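You operate a simulated robot arm through the tools that you are given. There is no shell and no other tool.

You are at the controls of a simulated robot arm. One attempt, no reset.

JOB
Seal the pink muffin in the vacuum box and set the day to FRI.
Fine: vent shut; pump till the pin shows green.

Only the result counts: the job must be done as asked and must still hold three seconds after the hand-in. Knocking over, shifting, dropping, spilling or breaking anything else fails it. Lids that push on must go on centred and level and be pressed home; caps that screw on are set level and turned clockwise until they are tight.

ROBOT AND FRAMES
A 7-joint arm with a two-finger parallel gripper, fixed in place. Base frame: the origin is at the foot of the arm, x ahead of it, y to its left, z up. Readings come in mm, rad, newtons and seconds.
Its first joint turns from -2.897 to 2.897 rad. Payload 3.43 kg.
The tool frame sits at the grasp point between the pads (the TCP): z along the fingers, y along the line on which they close. The tips reach 30 mm beyond it. Largest opening 94 mm; finger width 28, thickness 10; the body of the gripper, 50 by 96 mm, starts 55 mm behind the TCP.
Orientation is that of the tool frame in the base frame, as [roll, pitch, yaw] about the fixed x, y, z axes, in that order (R = Rz(yaw) Ry(pitch) Rx(roll)). With the fingers straight down and closing along the base's y, the tool's x points along the base's -x, its y along +y and its z along -z.

CONTROLS
- The arm moves only by the tool arm_command. Its argument "deltas" is a list of rows, each a list of 2 entries, a list of its own where there are three numbers: the shift along the base's x, y, z in mm, then the turn, a rotation vector about the base's x, y, z in rad. In form: [[[x, y, z], [ax, ay, az]], ...]. A call has 1 to 20 rows; each row shifts and turns the commanded pose from where the row before left it. "grip" is the opening in per cent of the stroke, from 0 (shut) to 100 (fully open), set as the call begins (left out, the last holds). Each row takes 0.2 s and may step no farther than 50 mm and 0.15 rad from the row before; otherwise, or with a gripper value out of range, the whole call is refused. Where a pose cannot be reached the arm comes as near as it can. A force on the tool above 40 N (or 10 N above the force at the start of the call, whichever is more), or a blocked arm, ends the call early, and 0.2 s more pass. Each finger travels about 45 mm/s and halts on what it meets, pressing with about 37 N; the grip force reading is that of the motor and also rises with nothing between the fingers. The clock runs only during rows and for 0.2 s after the last one: add rows that do not move to give the fingers time. It gives the time, the measured TCP pose, the force on the tool (base axes), the opening and the grip force at its end, in the units of the frame above (readings bear some noise), with the torque about the TCP (base axes, N m) and any sound that the robot's microphone picked up.
- Cameras (640 x 400 px; columns grow to the right, rows downward): "scene" is fixed at [220.2, -649.7, 1830.2]; the picture's right is [0.61, -0.79, 0.00], its down [-0.68, -0.52, -0.52] and it looks along [0.41, 0.32, -0.85] (base axes); focal length 320 px, centre (320, 200). "wrist" rides on the gripper at [76, 14, -103] in the tool frame; the picture's right is [-0.18, 0.98, 0.00], its down [-0.75, -0.14, -0.64] and it looks along [-0.63, -0.12, 0.77] (tool axes); focal length 243 px, centre (320, 200). There is no depth. A picture from a camera that has moved, and an enlarged one, comes with that camera's place and axes in the base frame and with its lens.
- grab_frame(camera): a new picture of that camera. The clock stands still meanwhile.
- slide_trunk(by): slides the trunk up (or, below 0, down) by that many mm; the arm rides with it, the base frame stays. It gives what a move gives, with no picture.
- enlarge(camera, box): a new picture of the part [left, top, right, bottom] of that camera's present view, enlarged. The clock stands still meanwhile.
- finish_job(): hands the job in; it is judged then, once.

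Nothing tells you positions but the pictures and the camera data. Unless the task says otherwise, let go and move clear before handing in.

The tools are called as name(argument=value, ...) on one line, values as JSON. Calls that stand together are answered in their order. arm_command: Moves the arm, as the interface text tells. Its arguments: {"type":"object","properties":{"deltas":{"type":"array","items":{"type":"array"}},"grip":{"type":"number"}},"required":["deltas"]} The other tools are called the same way: slide_trunk (by) slides the trunk up or down; grab_frame (camera) takes a picture; enlarge (camera, box) takes an enlarged picture of a part of a camera's view; finish_job () hands the job in.

At the start:

```text
t: 0.0
position: [472.8, -253.9, 1419.7]
tool_rot: [3.141, 0.0, -3.141]
force: [-0.2, 0.3, 0.1]
torque: [0.01, 0.03, -0.01]
width: 94.0
gripper_force: 0.1
trunk travel left (down, up): [-525.0, 85.0]
```

scene: 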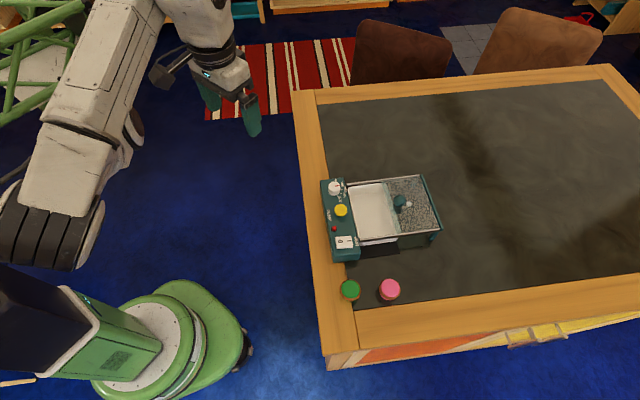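
wrist: 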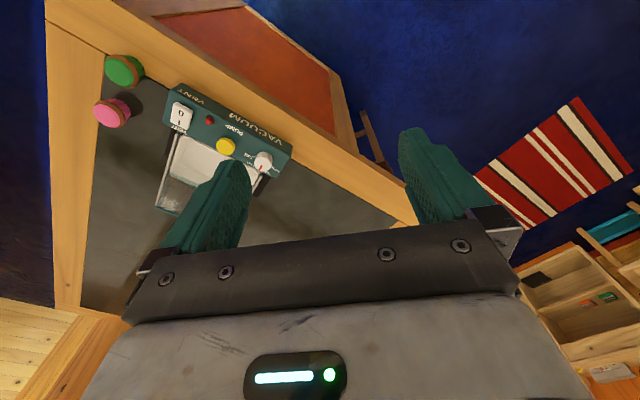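

I see a table with a vacuum box (a teal panel with a dial, a yellow pump button, a vent switch and a lid) and two muffins, green and pink, near the table's edge. I'll take enlarged pictures before doing anything.

enlarge(camera="scene", box=[300, 160, 460, 310])

enlarge(camera="wrist", box=[80, 40, 320, 220])

```text
2.67 times, centred on (380, 235) of scene
camera zoom: at [220.2, -649.7, 1830.2], right [0.61, -0.79, 0.0], down [-0.68, -0.52, -0.52], along [0.41, 0.32, -0.85], focal length 853 px, centre (160, 107)
```

zoom: 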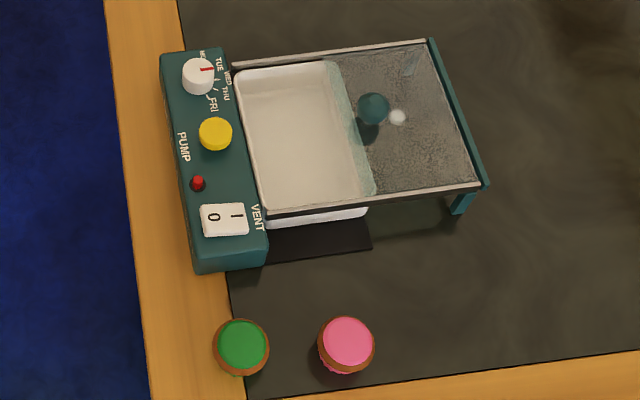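

```text
2.22 times, centred on (200, 130) of wrist
camera zoom: at [396.6, -239.4, 1523.7], right [0.18, 0.98, 0.0], down [0.75, -0.14, 0.64], along [0.63, -0.12, -0.77], focal length 539 px, centre (587, 356)
```

zoom: 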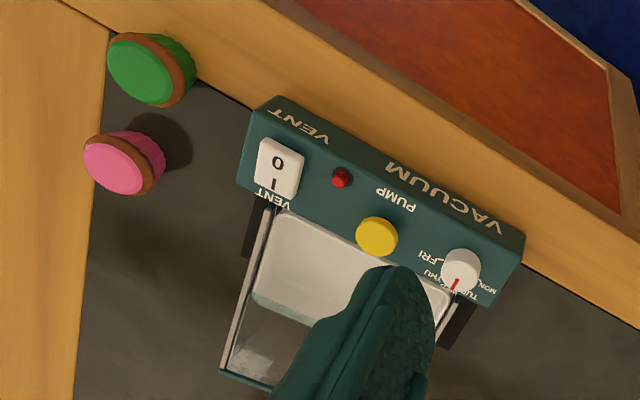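

The box lies at roughly 45° to my axes. The pump button is near (569,-445,1126), the vent rocker near (507,-500,1113), the dial near (613,-390,1121) and the pink muffin's top near (487,-647,1090). I'll move the wrist camera closer for a better look.

arm_command(deltas=[[[-10, -38, -23], [0, 0, 0]], [[-10, -38, -23], [0, 0, 0]], [[-10, -38, -23], [0, 0, 0]], [[-10, -38, -23], [0, 0, 0]], [[-9, -40, -24], [0, 0, 0]]], grip=100)

grab_frame(camera="wrist")

grab_frame(camera="scene")

```text
t: 1.2
position: [424.5, -443.6, 1304.1]
tool_rot: [3.141, -0.001, -3.141]
force: [-0.1, 0.9, 0.4]
torque: [0.01, 0.0, -0.03]
width: 94.1
gripper_force: 0.1
trunk travel left (down, up): [-525.0, 85.0]
```

```text
taken
camera wrist: at [348.5, -430.5, 1408.6], right [0.18, 0.98, 0.0], down [0.75, -0.14, 0.64], along [0.63, -0.12, -0.77], focal length 243 px, centre (320, 200)
```

wrist: 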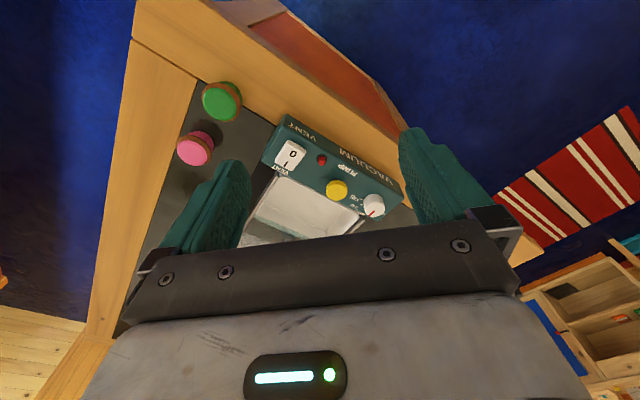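

```text
taken
```

scene: 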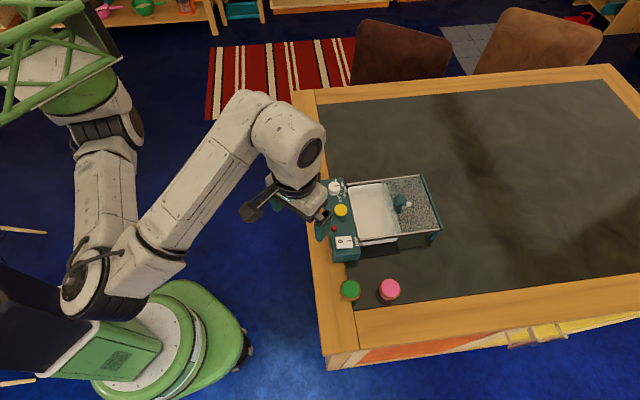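

The wrist picture is upside down and shows best what is below and behind the hand. I'll turn the tool about −0.78 rad to line up with the box and hover over it.

arm_command(deltas=[[[24, -1, 0], [0, 0, -0.13]], [[24, -1, 0], [0, 0, -0.13]], [[24, -1, 0], [0, 0, -0.13]], [[24, -1, 0], [0, 0, -0.13]], [[25, -1, 0], [0, 0, -0.13]], [[25, -1, 0], [0, 0, -0.13]]])

grab_frame(camera="wrist")

```text
t: 2.6
position: [569.7, -451.8, 1301.9]
tool_rot: [-3.141, 0.002, 2.361]
force: [-0.9, 0.0, -0.8]
torque: [-0.04, -0.03, 0.0]
width: 94.0
gripper_force: 0.1
trunk travel left (down, up): [-525.0, 85.0]
```

```text
taken
camera wrist: at [526.3, -388.4, 1405.7], right [0.82, 0.57, 0.0], down [0.43, -0.63, 0.64], along [0.36, -0.53, -0.77], focal length 243 px, centre (320, 200)
```

wrist: 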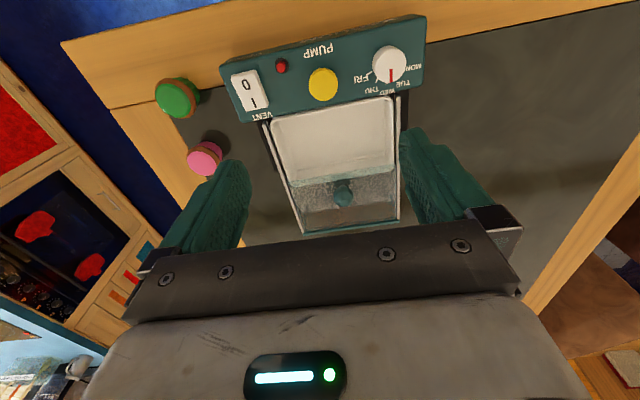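

enlarge(camera="wrist", box=[210, 10, 450, 160])

enlarge(camera="wrist", box=[250, 90, 430, 240])

enlarge(camera="wrist", box=[140, 60, 280, 180])

```text
2.67 times, centred on (330, 85) of wrist
camera zoom: at [526.3, -388.4, 1405.7], right [0.82, 0.57, 0.0], down [0.43, -0.63, 0.64], along [0.36, -0.53, -0.77], focal length 647 px, centre (293, 507)
```

zoom: 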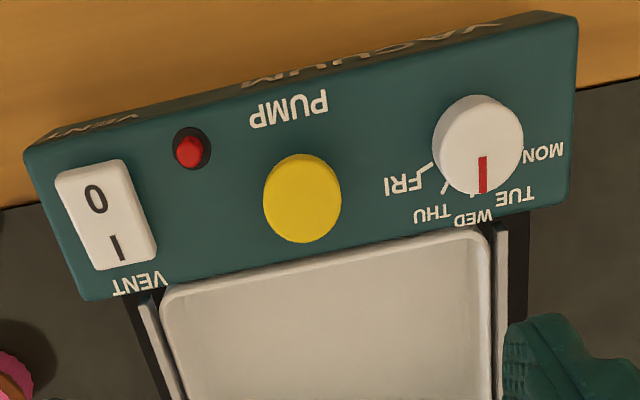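

```text
2.67 times, centred on (340, 165) of wrist
camera zoom: at [526.3, -388.4, 1405.7], right [0.82, 0.57, 0.0], down [0.43, -0.63, 0.64], along [0.36, -0.53, -0.77], focal length 647 px, centre (267, 293)
```

zoom: 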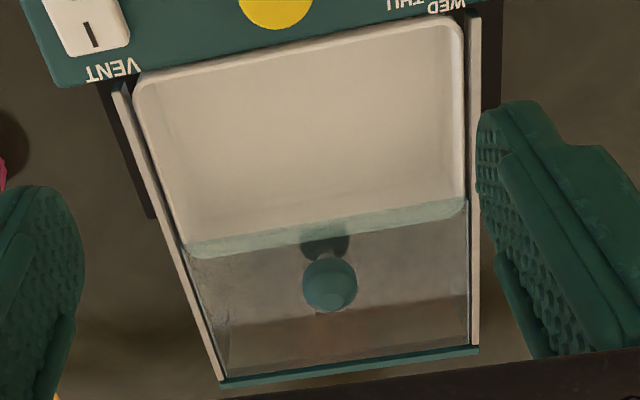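

```text
3.33 times, centred on (210, 120) of wrist
camera zoom: at [526.3, -388.4, 1405.7], right [0.82, 0.57, 0.0], down [0.43, -0.63, 0.64], along [0.36, -0.53, -0.77], focal length 809 px, centre (687, 467)
```

zoom: 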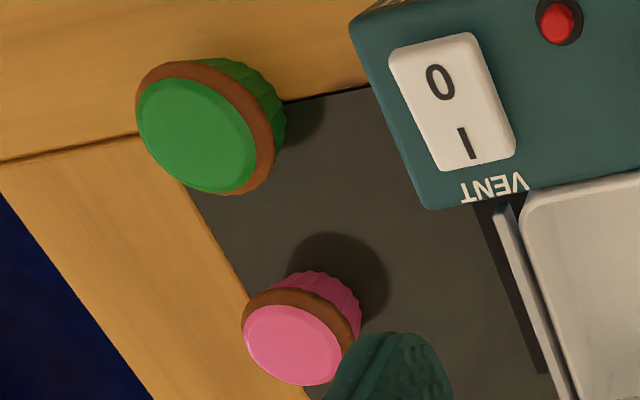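

The parts are clear now: the tray is open, its glass lid is slid back, and the vent rocker is marked 0/I. The pink muffin's top is near (489,-649,1088), about 50 mm wide, and the current finger axis keeps clear of the green muffin. I'll hover above it and check.

arm_command(deltas=[[[-13.5, -33, -17], [0, 0, 0]], [[-13.5, -33, -17], [0, 0, 0]], [[-13.5, -33, -17], [0, 0, 0]], [[-13.5, -33, -17], [0, 0, 0]], [[-13.5, -33, -17], [0, 0, 0]], [[-13.2, -32.2, -17], [0, 0, 0]]])

grab_frame(camera="wrist")

enlarge(camera="scene", box=[300, 160, 460, 310])

```text
t: 4.0
position: [491.0, -647.5, 1203.7]
tool_rot: [-3.141, 0.0, 2.363]
force: [0.0, 1.1, -0.1]
torque: [0.01, 0.0, 0.0]
width: 93.9
gripper_force: 0.1
trunk travel left (down, up): [-525.0, 85.0]
```

```text
taken
camera wrist: at [446.9, -584.7, 1306.9], right [0.82, 0.57, 0.0], down [0.44, -0.63, 0.64], along [0.37, -0.53, -0.77], focal length 243 px, centre (320, 200)
```

wrist: 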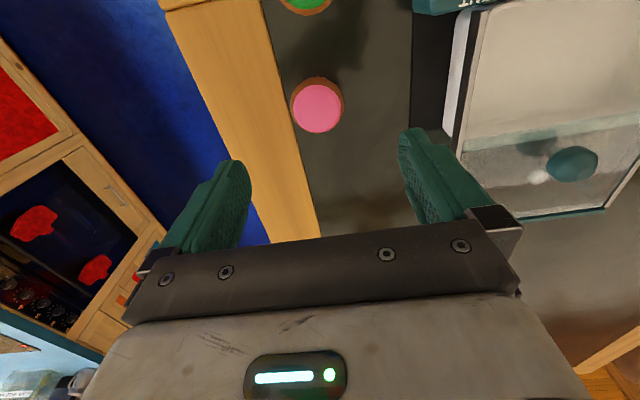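

```text
2.67 times, centred on (380, 235) of scene
camera zoom: at [220.2, -649.7, 1830.2], right [0.61, -0.79, 0.0], down [-0.68, -0.52, -0.52], along [0.41, 0.32, -0.85], focal length 853 px, centre (160, 107)
```

zoom: 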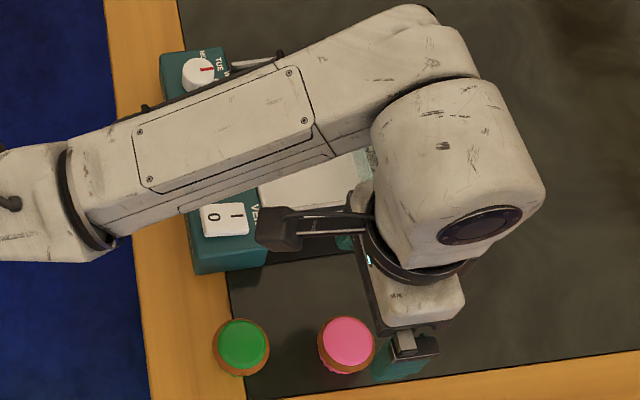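

grab_frame(camera="scene")

enlarge(camera="wrist", box=[200, 0, 460, 180])

```text
taken
```

scene: 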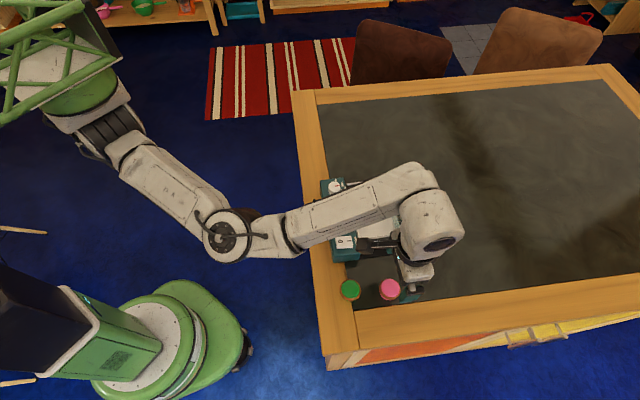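

```text
2.22 times, centred on (330, 90) of wrist
camera zoom: at [446.9, -584.7, 1306.9], right [0.82, 0.57, 0.0], down [0.44, -0.63, 0.64], along [0.37, -0.53, -0.77], focal length 539 px, centre (298, 444)
```

zoom: 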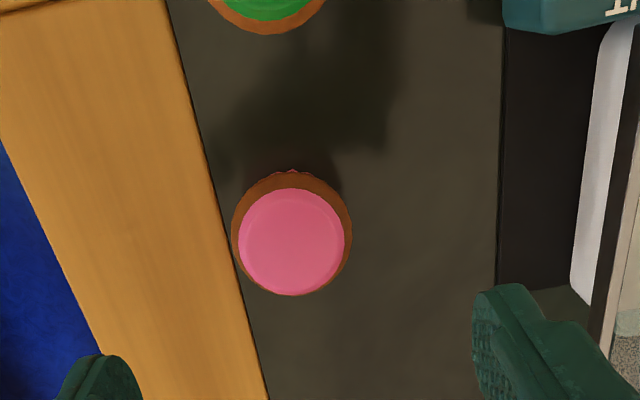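

The fingers straddle the pink muffin well, and its centre is about (488.5,-648). The forearm passes over the panel, so I'll lower in stages and check its clearance.

arm_command(deltas=[[[-1, 0, -20], [0, 0, 0]], [[-1, 0, -20], [0, 0, 0]], [[0, 0, -20], [0, 0, 0]]])

grab_frame(camera="scene")

grab_frame(camera="wrist")

```text
t: 4.8
position: [488.8, -650.2, 1141.6]
tool_rot: [3.141, -0.001, 2.362]
force: [0.1, -0.8, 0.6]
torque: [0.0, 0.0, 0.01]
width: 94.0
gripper_force: 0.0
trunk travel left (down, up): [-525.0, 85.0]
```

```text
taken
```

scene: 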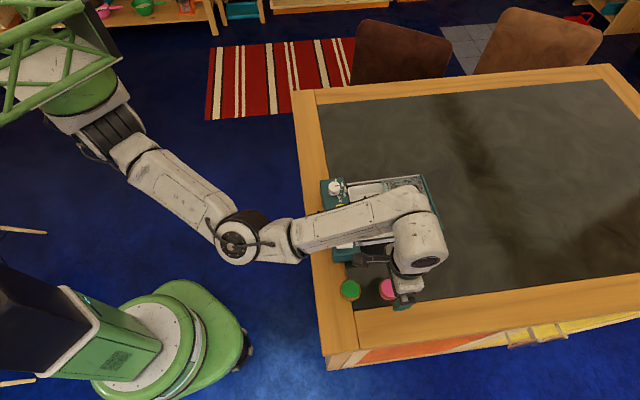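

```text
taken
camera wrist: at [444.5, -586.2, 1245.2], right [0.82, 0.57, 0.0], down [0.44, -0.63, 0.64], along [0.37, -0.53, -0.77], focal length 243 px, centre (320, 200)
```

wrist: 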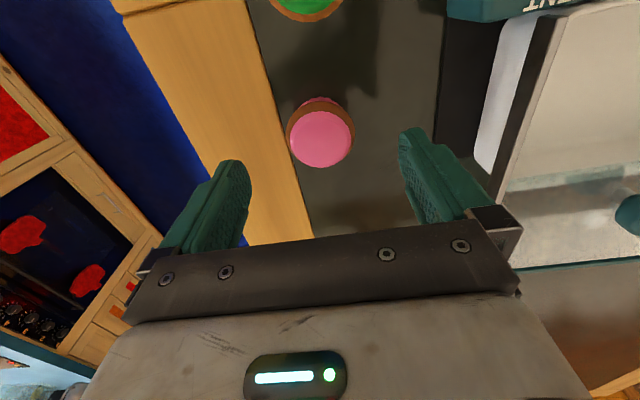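

enlarge(camera="scene", box=[200, 160, 460, 320])

```text
2.46 times, centred on (330, 240) of scene
camera zoom: at [220.2, -649.7, 1830.2], right [0.61, -0.79, 0.0], down [-0.68, -0.52, -0.52], along [0.41, 0.32, -0.85], focal length 787 px, centre (295, 102)
```

zoom: 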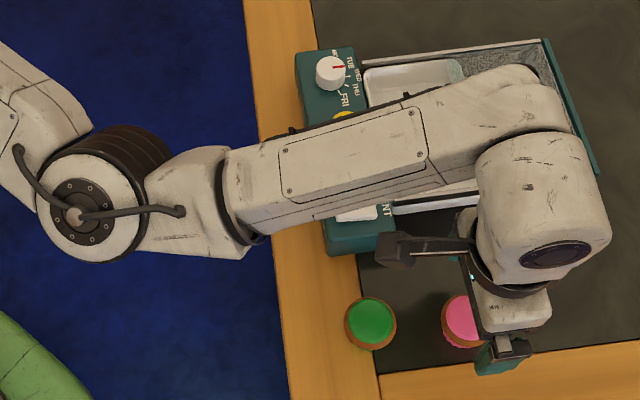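

The forearm's height above the panel is hard to judge from this view. I'll raise the trunk for extra clearance and then come down with the arm.

slide_trunk(by=80)

enlarge(camera="scene", box=[200, 160, 460, 320])

```text
t: 6.0
position: [489.7, -648.9, 1221.2]
tool_rot: [-3.141, 0.001, 2.363]
force: [0.3, 1.0, -0.5]
torque: [0.02, 0.01, 0.0]
width: 93.7
gripper_force: 0.1
trunk travel left (down, up): [-605.0, 5.0]
```

```text
2.46 times, centred on (330, 240) of scene
camera zoom: at [220.2, -649.7, 1830.2], right [0.61, -0.79, 0.0], down [-0.68, -0.52, -0.52], along [0.41, 0.32, -0.85], focal length 787 px, centre (295, 102)
```

zoom: 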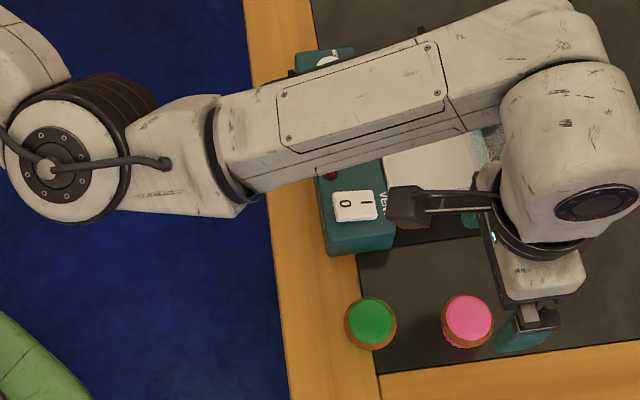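

The 80 mm lift gave me a height reading: the elbow was already at about z 1305, so the arm clears everything. The table surface is around z 1045 and the muffin top about 1088. I'll go down to straddle the muffin.

arm_command(deltas=[[[-1, 0.5, -25], [0, 0, 0]], [[0, 0, -25], [0, 0, 0]], [[0, 0, -25], [0, 0, 0]], [[0, 0, -25], [0, 0, 0]], [[0, 0, -16], [0, 0, 0]], [[0, 0, 0], [0, 0, 0]]])

grab_frame(camera="wrist")

enlarge(camera="scene", box=[200, 160, 460, 320])

```text
t: 7.4
position: [489.9, -647.1, 1106.5]
tool_rot: [-3.141, 0.0, 2.361]
force: [0.2, 0.0, 0.8]
torque: [0.0, 0.0, -0.02]
width: 94.0
gripper_force: 0.1
trunk travel left (down, up): [-605.0, 5.0]
```

```text
taken
camera wrist: at [445.0, -584.9, 1208.7], right [0.82, 0.57, 0.0], down [0.44, -0.63, 0.64], along [0.37, -0.53, -0.77], focal length 243 px, centre (320, 200)
```

wrist: 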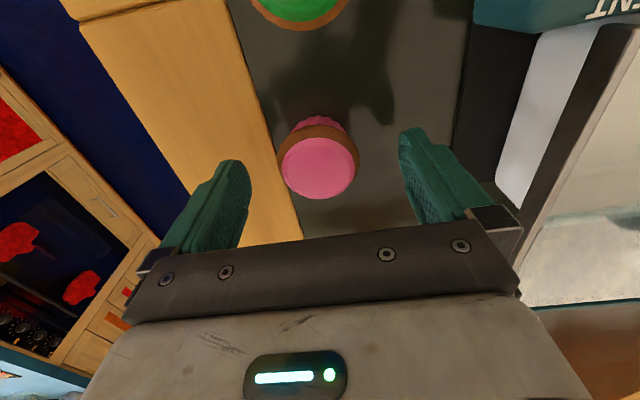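

```text
2.46 times, centred on (330, 240) of scene
camera zoom: at [220.2, -649.7, 1830.2], right [0.61, -0.79, 0.0], down [-0.68, -0.52, -0.52], along [0.41, 0.32, -0.85], focal length 787 px, centre (295, 102)
```

zoom: 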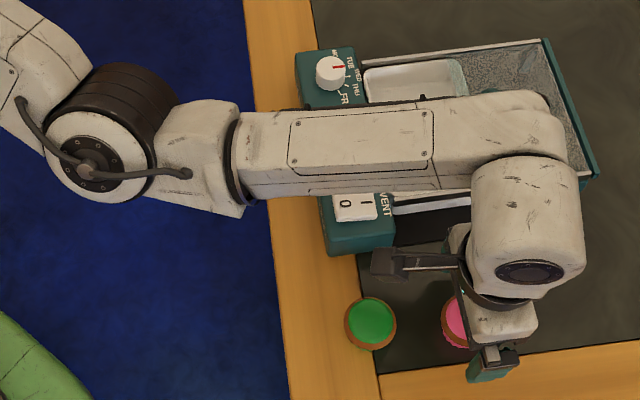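

arm_command(deltas=[[[-0.7, 0, -12], [0, 0, 0]], [[0, 0, -10], [0, 0, 0]], [[0, 0, 0], [0, 0, 0]]])

grab_frame(camera="wrist")

```text
t: 8.2
position: [489.0, -647.8, 1083.8]
tool_rot: [-3.141, 0.0, 2.36]
force: [0.0, 0.6, 1.1]
torque: [0.01, -0.02, 0.02]
width: 94.0
gripper_force: 0.1
trunk travel left (down, up): [-605.0, 5.0]
```

```text
taken
camera wrist: at [443.8, -584.7, 1187.8], right [0.82, 0.57, 0.0], down [0.44, -0.63, 0.64], along [0.37, -0.53, -0.77], focal length 243 px, centre (320, 200)
```

wrist: 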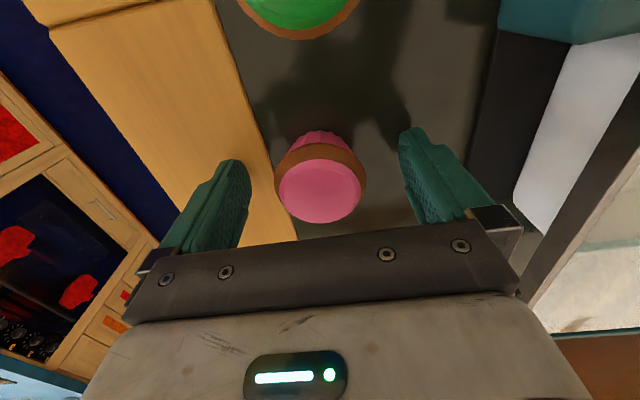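

The muffin sits centred between the fingers. I'll close them on it.

arm_command(deltas=[[[0, 0, 0], [0, 0, 0]], [[0, 0, 0], [0, 0, 0]], [[0, 0, 0], [0, 0, 0]], [[0, 0, 0], [0, 0, 0]], [[0, 0, 0], [0, 0, 0]]], grip=40)

grab_frame(camera="wrist")

```text
t: 9.4
position: [487.7, -648.1, 1084.0]
tool_rot: [-3.141, 0.001, 2.364]
force: [0.4, -0.2, 0.7]
torque: [-0.01, 0.01, 0.04]
width: 48.5
gripper_force: 36.5
trunk travel left (down, up): [-605.0, 5.0]
```

```text
taken
camera wrist: at [443.8, -584.7, 1187.9], right [0.82, 0.57, 0.0], down [0.44, -0.63, 0.64], along [0.37, -0.53, -0.77], focal length 243 px, centre (320, 200)
```

wrist: 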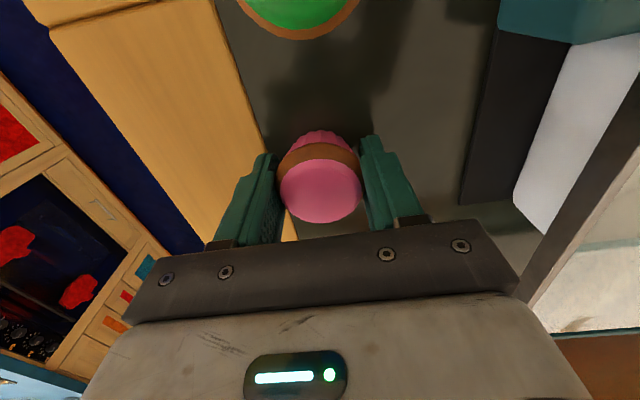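

The muffin is gripped at 48.5 mm. I'll lift it straight up and carry it along the box axis to above the tray centre at about (633,-504).

arm_command(deltas=[[[0, 0, 10], [0, 0, 0]], [[0, 0, 25], [0, 0, 0]], [[0, 0, 40], [0, 0, 0]], [[0, 0, 40], [0, 0, 0]], [[0, 0, 0], [0, 0, 0]]])

arm_command(deltas=[[[20, 20, 0], [0, 0, 0]], [[25, 25, 0], [0, 0, 0]], [[25, 25, 0], [0, 0, 0]], [[25, 25, 0], [0, 0, 0]], [[25, 25, 0], [0, 0, 0]], [[25, 24, 0], [0, 0, 0]], [[0, 0, 0], [0, 0, 0]]])

grab_frame(camera="wrist")

grab_frame(camera="scene")

```text
t: 10.6
position: [487.4, -648.0, 1196.5]
tool_rot: [3.14, 0.001, 2.363]
force: [-1.0, 0.2, 0.1]
torque: [-0.01, -0.02, 0.0]
width: 48.1
gripper_force: 37.4
trunk travel left (down, up): [-605.0, 5.0]
```

```text
t: 12.2
position: [633.0, -506.4, 1200.5]
tool_rot: [3.141, 0.0, 2.362]
force: [0.4, 0.1, -0.5]
torque: [0.01, -0.02, 0.04]
width: 48.3
gripper_force: 36.7
trunk travel left (down, up): [-605.0, 5.0]
```

```text
taken
camera wrist: at [588.6, -442.8, 1303.7], right [0.82, 0.57, 0.0], down [0.44, -0.63, 0.64], along [0.37, -0.53, -0.77], focal length 243 px, centre (320, 200)
```

wrist: 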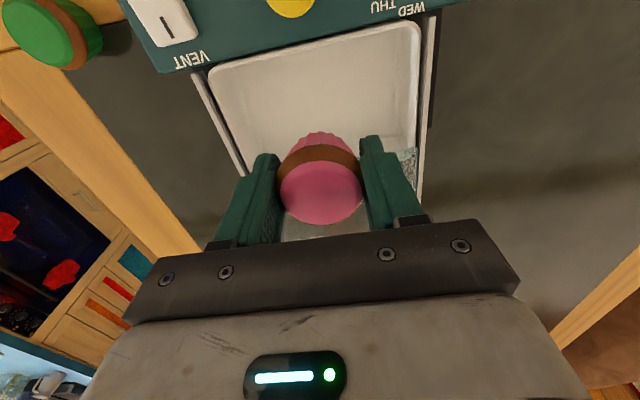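

```text
taken
```

scene: 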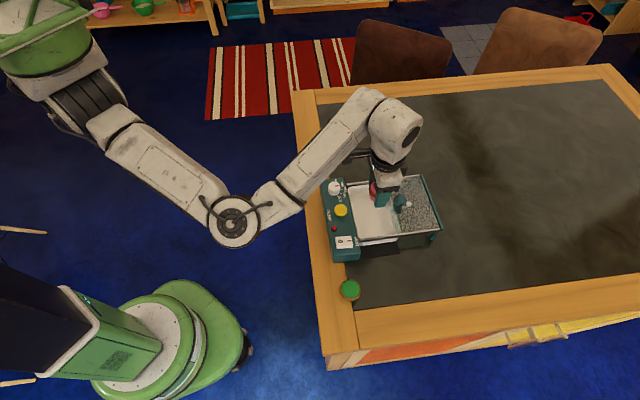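

enlarge(camera="wrist", box=[110, 0, 470, 225])

enlarge(camera="scene", box=[310, 150, 450, 280])

```text
1.78 times, centred on (290, 112) of wrist
camera zoom: at [588.6, -442.8, 1303.7], right [0.82, 0.57, 0.0], down [0.44, -0.63, 0.64], along [0.37, -0.53, -0.77], focal length 431 px, centre (373, 356)
```

zoom: 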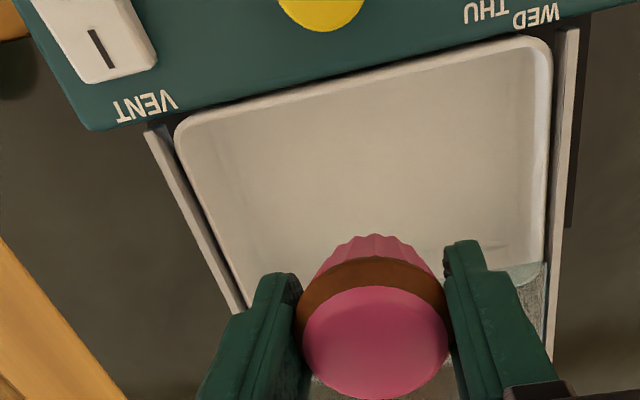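

```text
3.08 times, centred on (380, 215) of scene
camera zoom: at [220.2, -649.7, 1830.2], right [0.61, -0.79, 0.0], down [-0.68, -0.52, -0.52], along [0.41, 0.32, -0.85], focal length 984 px, centre (135, 154)
```

zoom: 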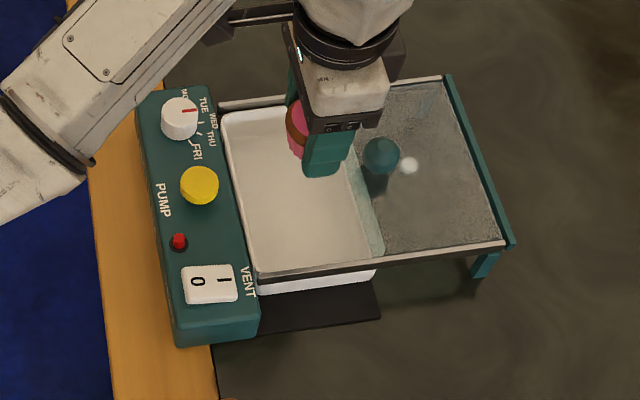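

The muffin hangs over the tray centre, with the fingers clear of the tray walls and the glass edge. I'll lower it into the tray, slowly near the floor.

arm_command(deltas=[[[0, 0, -25], [0, 0, 0]], [[0, 0, -25], [0, 0, 0]], [[0, 0, -25], [0, 0, 0]], [[0, 0, -18], [0, 0, 0]], [[0, 0, 0], [0, 0, 0]]])

grab_frame(camera="wrist")

enlarge(camera="scene", box=[310, 150, 450, 280])

```text
t: 13.4
position: [632.3, -504.7, 1105.5]
tool_rot: [3.141, -0.001, 2.362]
force: [0.2, 0.5, -0.9]
torque: [0.01, -0.03, -0.02]
width: 48.2
gripper_force: 37.3
trunk travel left (down, up): [-605.0, 5.0]
```

```text
taken
camera wrist: at [588.6, -441.9, 1209.0], right [0.82, 0.57, 0.0], down [0.44, -0.63, 0.64], along [0.37, -0.53, -0.77], focal length 243 px, centre (320, 200)
```

wrist: 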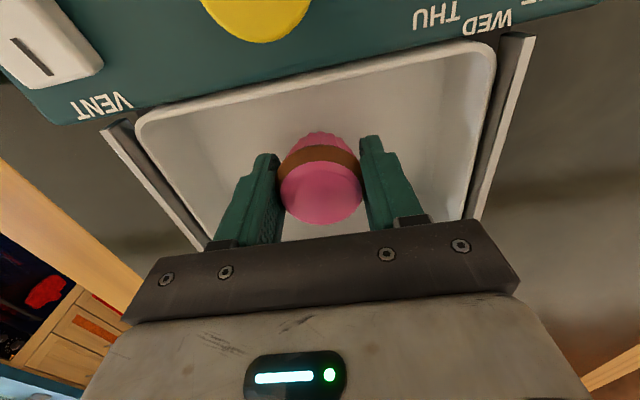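

```text
3.08 times, centred on (380, 215) of scene
camera zoom: at [220.2, -649.7, 1830.2], right [0.61, -0.79, 0.0], down [-0.68, -0.52, -0.52], along [0.41, 0.32, -0.85], focal length 984 px, centre (135, 154)
```

zoom: 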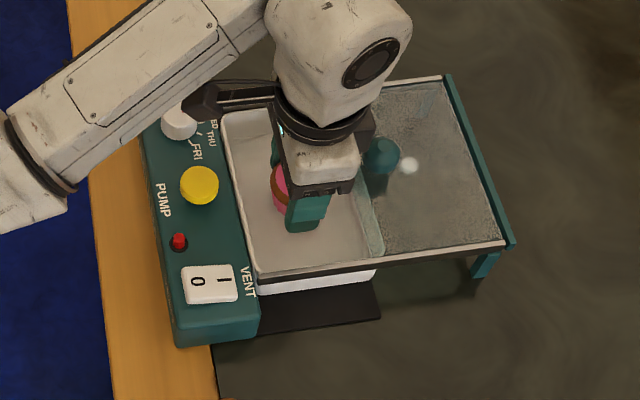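

arm_command(deltas=[[[0, 0, -3], [0, 0, 0]], [[0, 0, -3], [0, 0, 0]], [[0, 0, -3], [0, 0, 0]]])

arm_command(deltas=[[[0, 0, -2], [0, 0, 0]], [[0, 0, -2], [0, 0, 0]]])

```text
t: 14.2
position: [631.6, -503.9, 1096.5]
tool_rot: [-3.141, 0.0, 2.361]
force: [0.1, 0.7, -0.8]
torque: [-0.02, 0.01, 0.01]
width: 48.6
gripper_force: 37.3
trunk travel left (down, up): [-605.0, 5.0]
```

```text
t: 14.8
position: [631.4, -504.9, 1094.0]
tool_rot: [3.141, 0.0, 2.361]
force: [-0.4, -0.5, 0.2]
torque: [0.02, -0.02, -0.02]
width: 48.2
gripper_force: 36.8
trunk travel left (down, up): [-605.0, 5.0]
```

arm_command(deltas=[[[0, 0, -1.5], [0, 0, 0]], [[0, 0, -1.5], [0, 0, 0]]])

arm_command(deltas=[[[0, 0, -1.5], [0, 0, 0]], [[0, 0, -1], [0, 0, 0]]])

```text
t: 15.4
position: [632.0, -505.0, 1090.8]
tool_rot: [-3.141, 0.002, 2.362]
force: [-0.8, 1.9, 8.0]
torque: [0.19, -0.01, 0.04]
width: 48.3
gripper_force: 36.8
trunk travel left (down, up): [-605.0, 5.0]
```

```text
t: 16.0
position: [632.4, -505.3, 1091.7]
tool_rot: [-3.14, 0.005, 2.363]
force: [-2.9, 6.2, 36.5]
torque: [0.39, 0.03, -0.03]
width: 48.4
gripper_force: 36.9
trunk travel left (down, up): [-605.0, 5.0]
```

The muffin touched the tray floor at TCP z of about 1091. I'll ease off the pressure and release it.

arm_command(deltas=[[[0, 0, 2], [0, 0, 0]], [[0, 0, 0.7], [0, 0, 0]]])

arm_command(deltas=[[[0, 0, 0], [0, 0, 0]], [[0, 0, 0], [0, 0, 0]], [[0, 0, 0], [0, 0, 0]]], grip=70)

grab_frame(camera="wrist")

```text
t: 16.6
position: [632.6, -504.5, 1091.8]
tool_rot: [3.141, 0.003, 2.362]
force: [4.7, -2.8, 27.5]
torque: [-0.07, -0.17, -0.05]
width: 48.2
gripper_force: 37.2
trunk travel left (down, up): [-605.0, 5.0]
```

```text
t: 17.4
position: [631.2, -505.9, 1089.8]
tool_rot: [3.141, -0.002, 2.36]
force: [-0.6, 0.3, 0.0]
torque: [-0.03, 0.0, 0.0]
width: 65.8
gripper_force: 0.1
trunk travel left (down, up): [-605.0, 5.0]
```

```text
taken
camera wrist: at [587.6, -442.4, 1193.1], right [0.82, 0.57, 0.0], down [0.44, -0.63, 0.64], along [0.36, -0.53, -0.77], focal length 243 px, centre (320, 200)
```

wrist: 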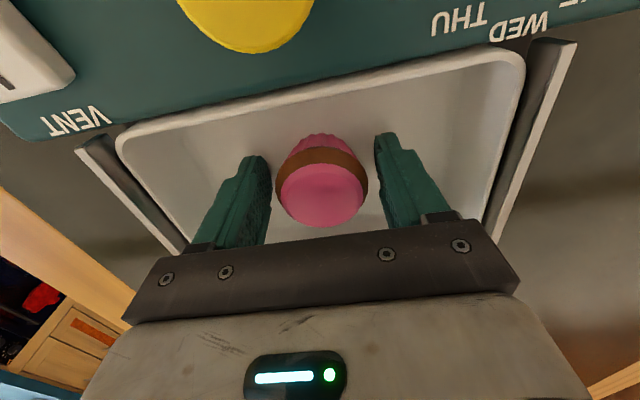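

The muffin is released in the tray. I'll rise straight up and look at the result, the lid knob and the rocker.

arm_command(deltas=[[[0, 0, 15], [0, 0, 0]], [[0, 0, 30], [0, 0, 0]], [[0, 0, 40], [0, 0, 0]], [[0, 0, 45], [0, 0, 0]], [[0, 0, 45], [0, 0, 0]], [[0, 0, 0], [0, 0, 0]]])

grab_frame(camera="wrist")

enlarge(camera="scene", box=[310, 150, 450, 280])

```text
t: 18.8
position: [632.2, -506.4, 1264.1]
tool_rot: [-3.141, 0.0, 2.361]
force: [0.3, -0.5, -0.6]
torque: [-0.01, -0.01, -0.01]
width: 65.8
gripper_force: 0.2
trunk travel left (down, up): [-605.0, 5.0]
```

```text
taken
camera wrist: at [587.2, -443.4, 1368.0], right [0.82, 0.57, 0.0], down [0.44, -0.63, 0.64], along [0.37, -0.53, -0.77], focal length 243 px, centre (320, 200)
```

wrist: 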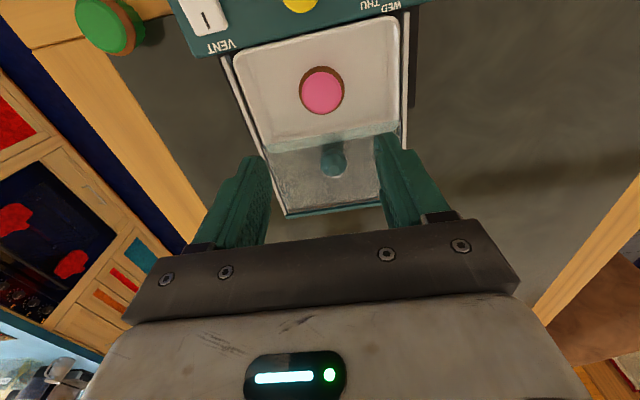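

```text
3.08 times, centred on (380, 215) of scene
camera zoom: at [220.2, -649.7, 1830.2], right [0.61, -0.79, 0.0], down [-0.68, -0.52, -0.52], along [0.41, 0.32, -0.85], focal length 984 px, centre (135, 154)
```

zoom: 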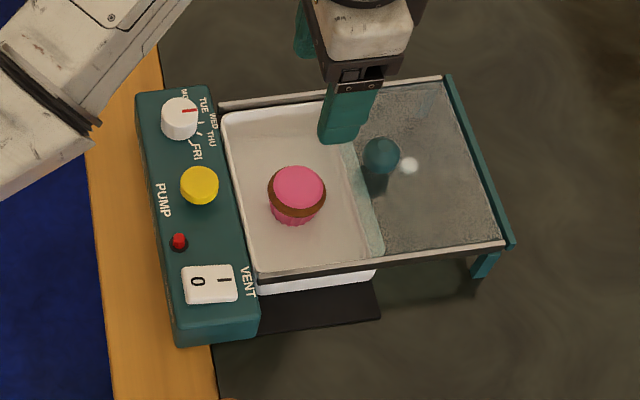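

The muffin sits upright and centred in the tray. Next I'll move over the lid knob near (681,-552,1132) to study it.

arm_command(deltas=[[[25, -24, -10], [0, 0, 0]], [[25, -24, -20], [0, 0, 0]], [[0, 0, -20], [0, 0, 0]], [[0, 0, 0], [0, 0, 0]]], grip=70)

grab_frame(camera="wrist")

enlarge(camera="wrist", box=[230, 30, 430, 230])

enlarge(camera="scene", box=[310, 150, 450, 280])

```text
t: 19.8
position: [681.1, -554.2, 1213.9]
tool_rot: [3.141, 0.001, 2.362]
force: [0.1, 0.3, -0.2]
torque: [0.01, -0.01, -0.02]
width: 65.6
gripper_force: 0.0
trunk travel left (down, up): [-605.0, 5.0]
```

```text
taken
camera wrist: at [637.0, -491.4, 1318.3], right [0.82, 0.57, 0.0], down [0.44, -0.63, 0.64], along [0.37, -0.53, -0.77], focal length 243 px, centre (320, 200)
```

wrist: 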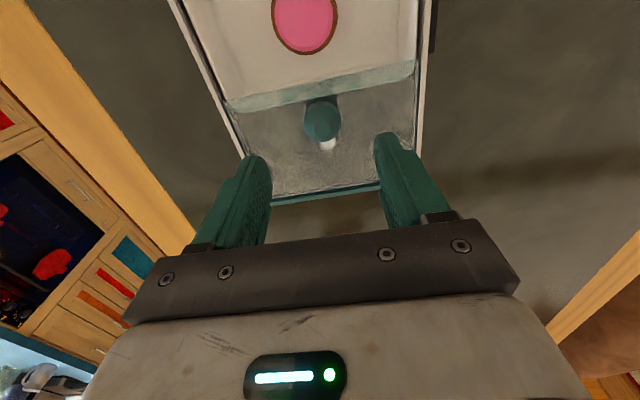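

```text
2.00 times, centred on (330, 130) of wrist
camera zoom: at [637.0, -491.4, 1318.3], right [0.82, 0.57, 0.0], down [0.44, -0.63, 0.64], along [0.37, -0.53, -0.77], focal length 485 px, centre (300, 340)
```

zoom: 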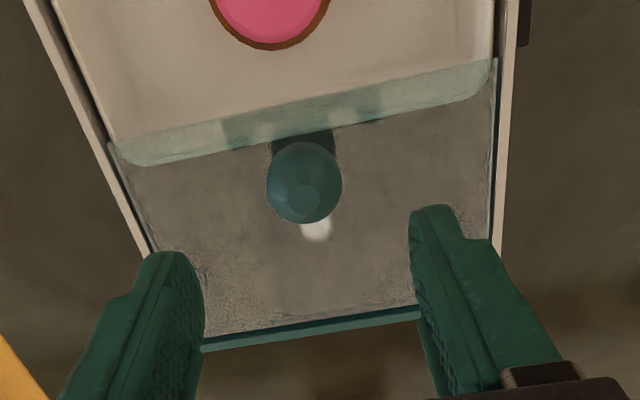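

```text
3.08 times, centred on (380, 215) of scene
camera zoom: at [220.2, -649.7, 1830.2], right [0.61, -0.79, 0.0], down [-0.68, -0.52, -0.52], along [0.41, 0.32, -0.85], focal length 984 px, centre (135, 154)
```

zoom: 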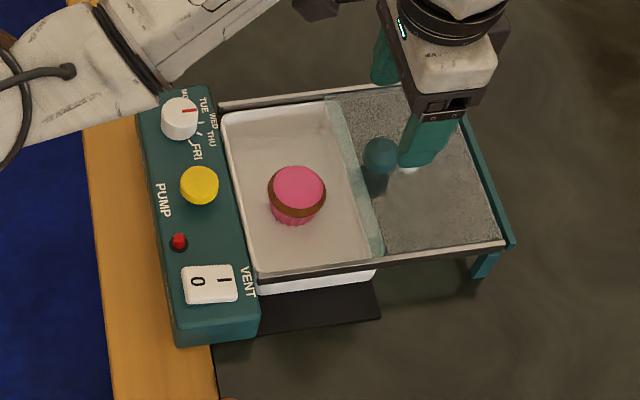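

The knob is a 30 mm mushroom centred near (681,-552.5,1131). I'll lower the open fingers around it, keeping the tips above the glass.

arm_command(deltas=[[[0.5, 2, -20], [0, 0, 0]], [[0, 0, -20], [0, 0, 0]], [[0, 0, -20], [0, 0, 0]], [[0, 0, 0], [0, 0, 0]]])

enlarge(camera="wrist", box=[200, 60, 440, 260])

enlarge(camera="scene", box=[310, 150, 450, 280])

```text
t: 20.8
position: [683.3, -551.2, 1156.7]
tool_rot: [3.141, 0.0, 2.361]
force: [0.9, -0.5, -0.2]
torque: [-0.03, 0.05, 0.02]
width: 65.6
gripper_force: 0.0
trunk travel left (down, up): [-605.0, 5.0]
```

```text
2.00 times, centred on (320, 160) of wrist
camera zoom: at [639.4, -489.2, 1259.4], right [0.82, 0.57, 0.0], down [0.44, -0.63, 0.64], along [0.37, -0.53, -0.77], focal length 485 px, centre (320, 280)
```

zoom: 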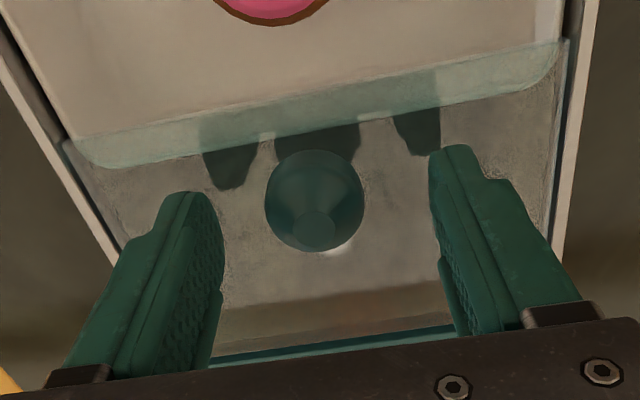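

```text
3.08 times, centred on (380, 215) of scene
camera zoom: at [220.2, -649.7, 1830.2], right [0.61, -0.79, 0.0], down [-0.68, -0.52, -0.52], along [0.41, 0.32, -0.85], focal length 984 px, centre (135, 154)
```

zoom: 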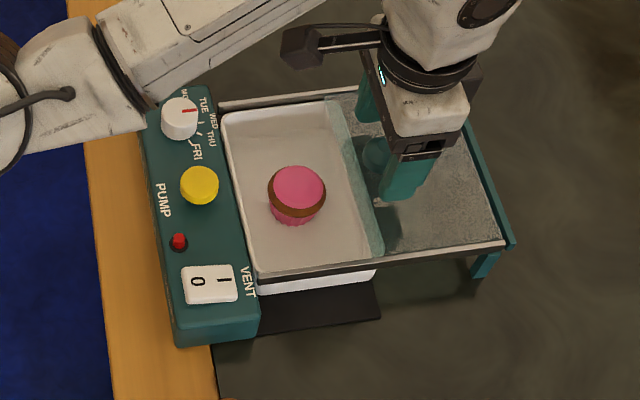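

arm_command(deltas=[[[-1.8, 0.3, -7], [0, 0, 0]], [[0, 0, -7], [0, 0, 0]], [[0, 0, 0], [0, 0, 0]]])

enlarge(camera="wrist", box=[200, 60, 440, 260])

```text
t: 21.6
position: [680.8, -550.9, 1140.5]
tool_rot: [3.14, 0.002, 2.361]
force: [-0.8, -0.1, 0.9]
torque: [0.0, -0.01, -0.01]
width: 66.0
gripper_force: 0.1
trunk travel left (down, up): [-605.0, 5.0]
```

```text
2.00 times, centred on (320, 160) of wrist
camera zoom: at [638.1, -487.1, 1244.9], right [0.82, 0.57, 0.0], down [0.44, -0.63, 0.64], along [0.37, -0.53, -0.77], focal length 485 px, centre (320, 280)
```

zoom: 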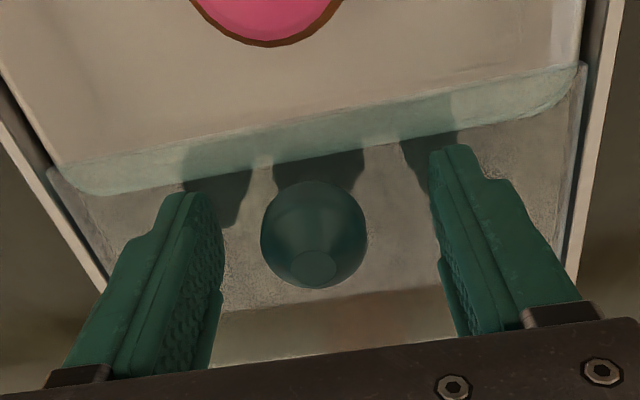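

arm_command(deltas=[[[-1.1, -1.1, 0], [0, 0, 0]], [[0, 0, 0], [0, 0, 0]]])

arm_command(deltas=[[[0, 0, 0], [0, 0, 0]], [[0, 0, 0], [0, 0, 0]], [[0, 0, 0], [0, 0, 0]], [[0, 0, 0], [0, 0, 0]]], grip=20)

enlarge(camera="wrist", box=[200, 60, 440, 260])

```text
t: 22.2
position: [680.1, -551.6, 1140.9]
tool_rot: [3.141, 0.001, 2.363]
force: [-0.5, 0.2, 0.5]
torque: [0.03, 0.0, 0.01]
width: 65.9
gripper_force: 0.0
trunk travel left (down, up): [-605.0, 5.0]
```

```text
t: 23.2
position: [680.1, -550.7, 1140.2]
tool_rot: [-3.141, -0.002, 2.363]
force: [-1.0, -1.0, 0.0]
torque: [0.0, -0.03, 0.02]
width: 29.0
gripper_force: 36.7
trunk travel left (down, up): [-605.0, 5.0]
```

```text
2.00 times, centred on (320, 160) of wrist
camera zoom: at [636.5, -488.1, 1244.8], right [0.82, 0.57, 0.0], down [0.44, -0.63, 0.64], along [0.37, -0.53, -0.77], focal length 485 px, centre (320, 280)
```

zoom: 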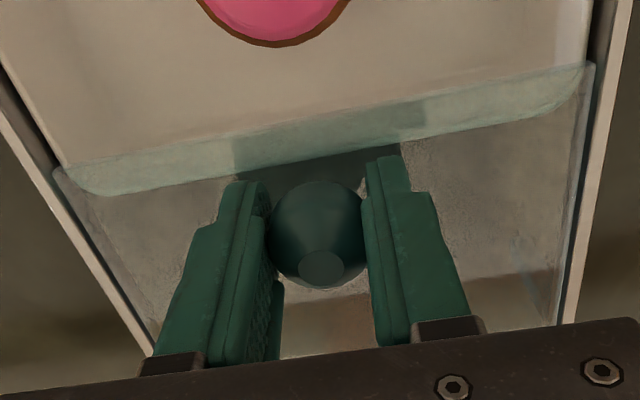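

The knob is gripped at 29 mm. I'll slide the lid toward the panel in small steps along the rails.

arm_command(deltas=[[[-3.6, 3.5, 0], [0, 0, 0]], [[-5.7, 5.6, 0], [0, 0, 0]], [[-5.7, 5.6, 0], [0, 0, 0]], [[-5.7, 5.6, 0], [0, 0, 0]]])

grab_frame(camera="wrist")

enlarge(camera="scene", box=[310, 150, 450, 280])

```text
t: 24.2
position: [660.5, -531.1, 1141.7]
tool_rot: [3.142, -0.001, 2.362]
force: [0.7, 1.2, 0.6]
torque: [-0.24, -0.21, -0.03]
width: 29.1
gripper_force: 36.6
trunk travel left (down, up): [-605.0, 5.0]
```

```text
taken
camera wrist: at [615.2, -467.9, 1244.7], right [0.82, 0.57, 0.0], down [0.44, -0.63, 0.64], along [0.37, -0.53, -0.77], focal length 243 px, centre (320, 200)
```

wrist: 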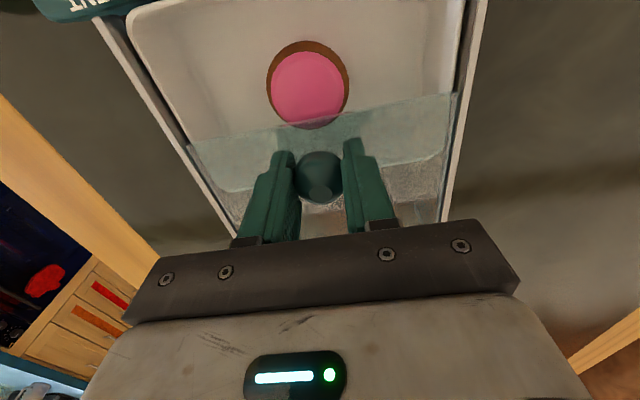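

```text
3.08 times, centred on (380, 215) of scene
camera zoom: at [220.2, -649.7, 1830.2], right [0.61, -0.79, 0.0], down [-0.68, -0.52, -0.52], along [0.41, 0.32, -0.85], focal length 984 px, centre (135, 154)
```

zoom: 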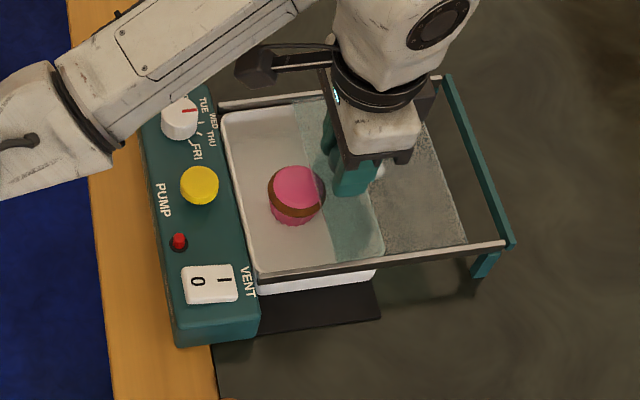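

The lid slides freely and passes over the muffin. I'll continue toward the closed position.

arm_command(deltas=[[[-5.7, 5.6, 0], [0, 0, 0]], [[-5.7, 5.6, 0], [0, 0, 0]], [[-5.7, 5.6, 0], [0, 0, 0]], [[-5.7, 5.6, 0], [0, 0, 0]], [[-5.7, 5.6, 0], [0, 0, 0]], [[-5.7, 5.6, 0], [0, 0, 0]]])

grab_frame(camera="wrist")

enlarge(camera="scene", box=[310, 150, 450, 280])

```text
t: 25.6
position: [623.3, -496.3, 1142.7]
tool_rot: [3.141, -0.001, 2.361]
force: [-0.7, 0.1, -0.2]
torque: [-0.48, -0.51, 0.0]
width: 29.0
gripper_force: 36.9
trunk travel left (down, up): [-605.0, 5.0]
```

```text
taken
camera wrist: at [580.1, -433.9, 1245.6], right [0.82, 0.57, 0.0], down [0.44, -0.63, 0.64], along [0.37, -0.53, -0.77], focal length 243 px, centre (320, 200)
```

wrist: 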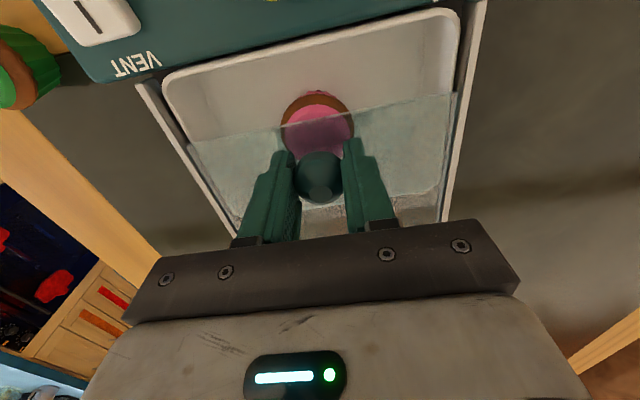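

```text
3.08 times, centred on (380, 215) of scene
camera zoom: at [220.2, -649.7, 1830.2], right [0.61, -0.79, 0.0], down [-0.68, -0.52, -0.52], along [0.41, 0.32, -0.85], focal length 984 px, centre (135, 154)
```

zoom: 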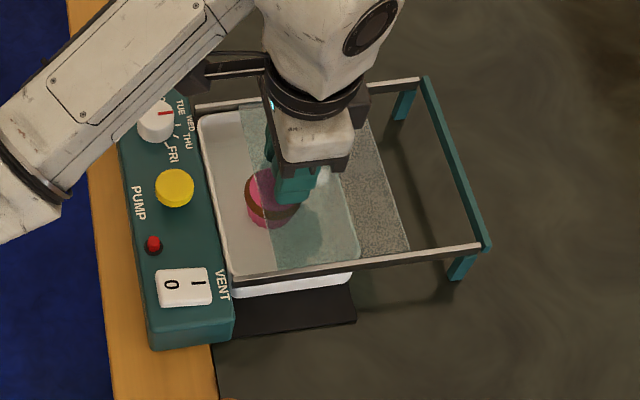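

The whole box crept a few millimetres toward me during the last slide, probably because my rigid grip bound the lid sideways in its rails. I'll let go of the knob and inspect before pushing more gently.

arm_command(deltas=[[[0, 0, 0], [0, 0, 0]], [[0, 0, 0], [0, 0, 0]], [[0, 0, 0], [0, 0, 0]]], grip=60)

arm_command(deltas=[[[0, 0, 20], [0, 0, 0]], [[0, 0, 40], [0, 0, 0]], [[0, 0, 40], [0, 0, 0]], [[0, 0, 0], [0, 0, 0]]])

grab_frame(camera="wrist")

enlarge(camera="scene", box=[310, 150, 450, 280])

```text
t: 26.4
position: [624.9, -496.5, 1142.4]
tool_rot: [3.141, 0.0, 2.361]
force: [-0.3, 0.8, 0.2]
torque: [0.02, 0.0, 0.04]
width: 56.4
gripper_force: 0.1
trunk travel left (down, up): [-605.0, 5.0]
```

```text
t: 27.4
position: [625.5, -497.0, 1241.6]
tool_rot: [3.141, 0.0, 2.363]
force: [-0.6, 0.3, 0.0]
torque: [0.0, -0.01, 0.01]
width: 56.6
gripper_force: 0.0
trunk travel left (down, up): [-605.0, 5.0]
```

```text
taken
camera wrist: at [580.9, -435.0, 1344.8], right [0.82, 0.57, 0.0], down [0.44, -0.63, 0.64], along [0.37, -0.53, -0.77], focal length 243 px, centre (320, 200)
```

wrist: 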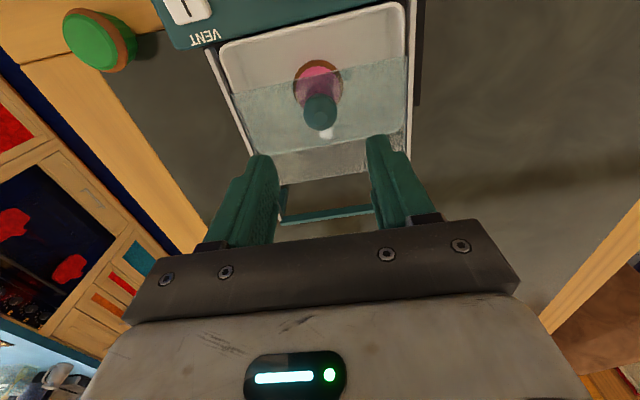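

```text
3.08 times, centred on (380, 215) of scene
camera zoom: at [220.2, -649.7, 1830.2], right [0.61, -0.79, 0.0], down [-0.68, -0.52, -0.52], along [0.41, 0.32, -0.85], focal length 984 px, centre (135, 154)
```

zoom: 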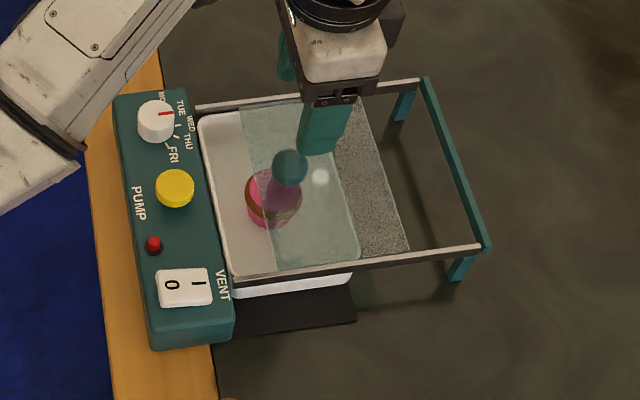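

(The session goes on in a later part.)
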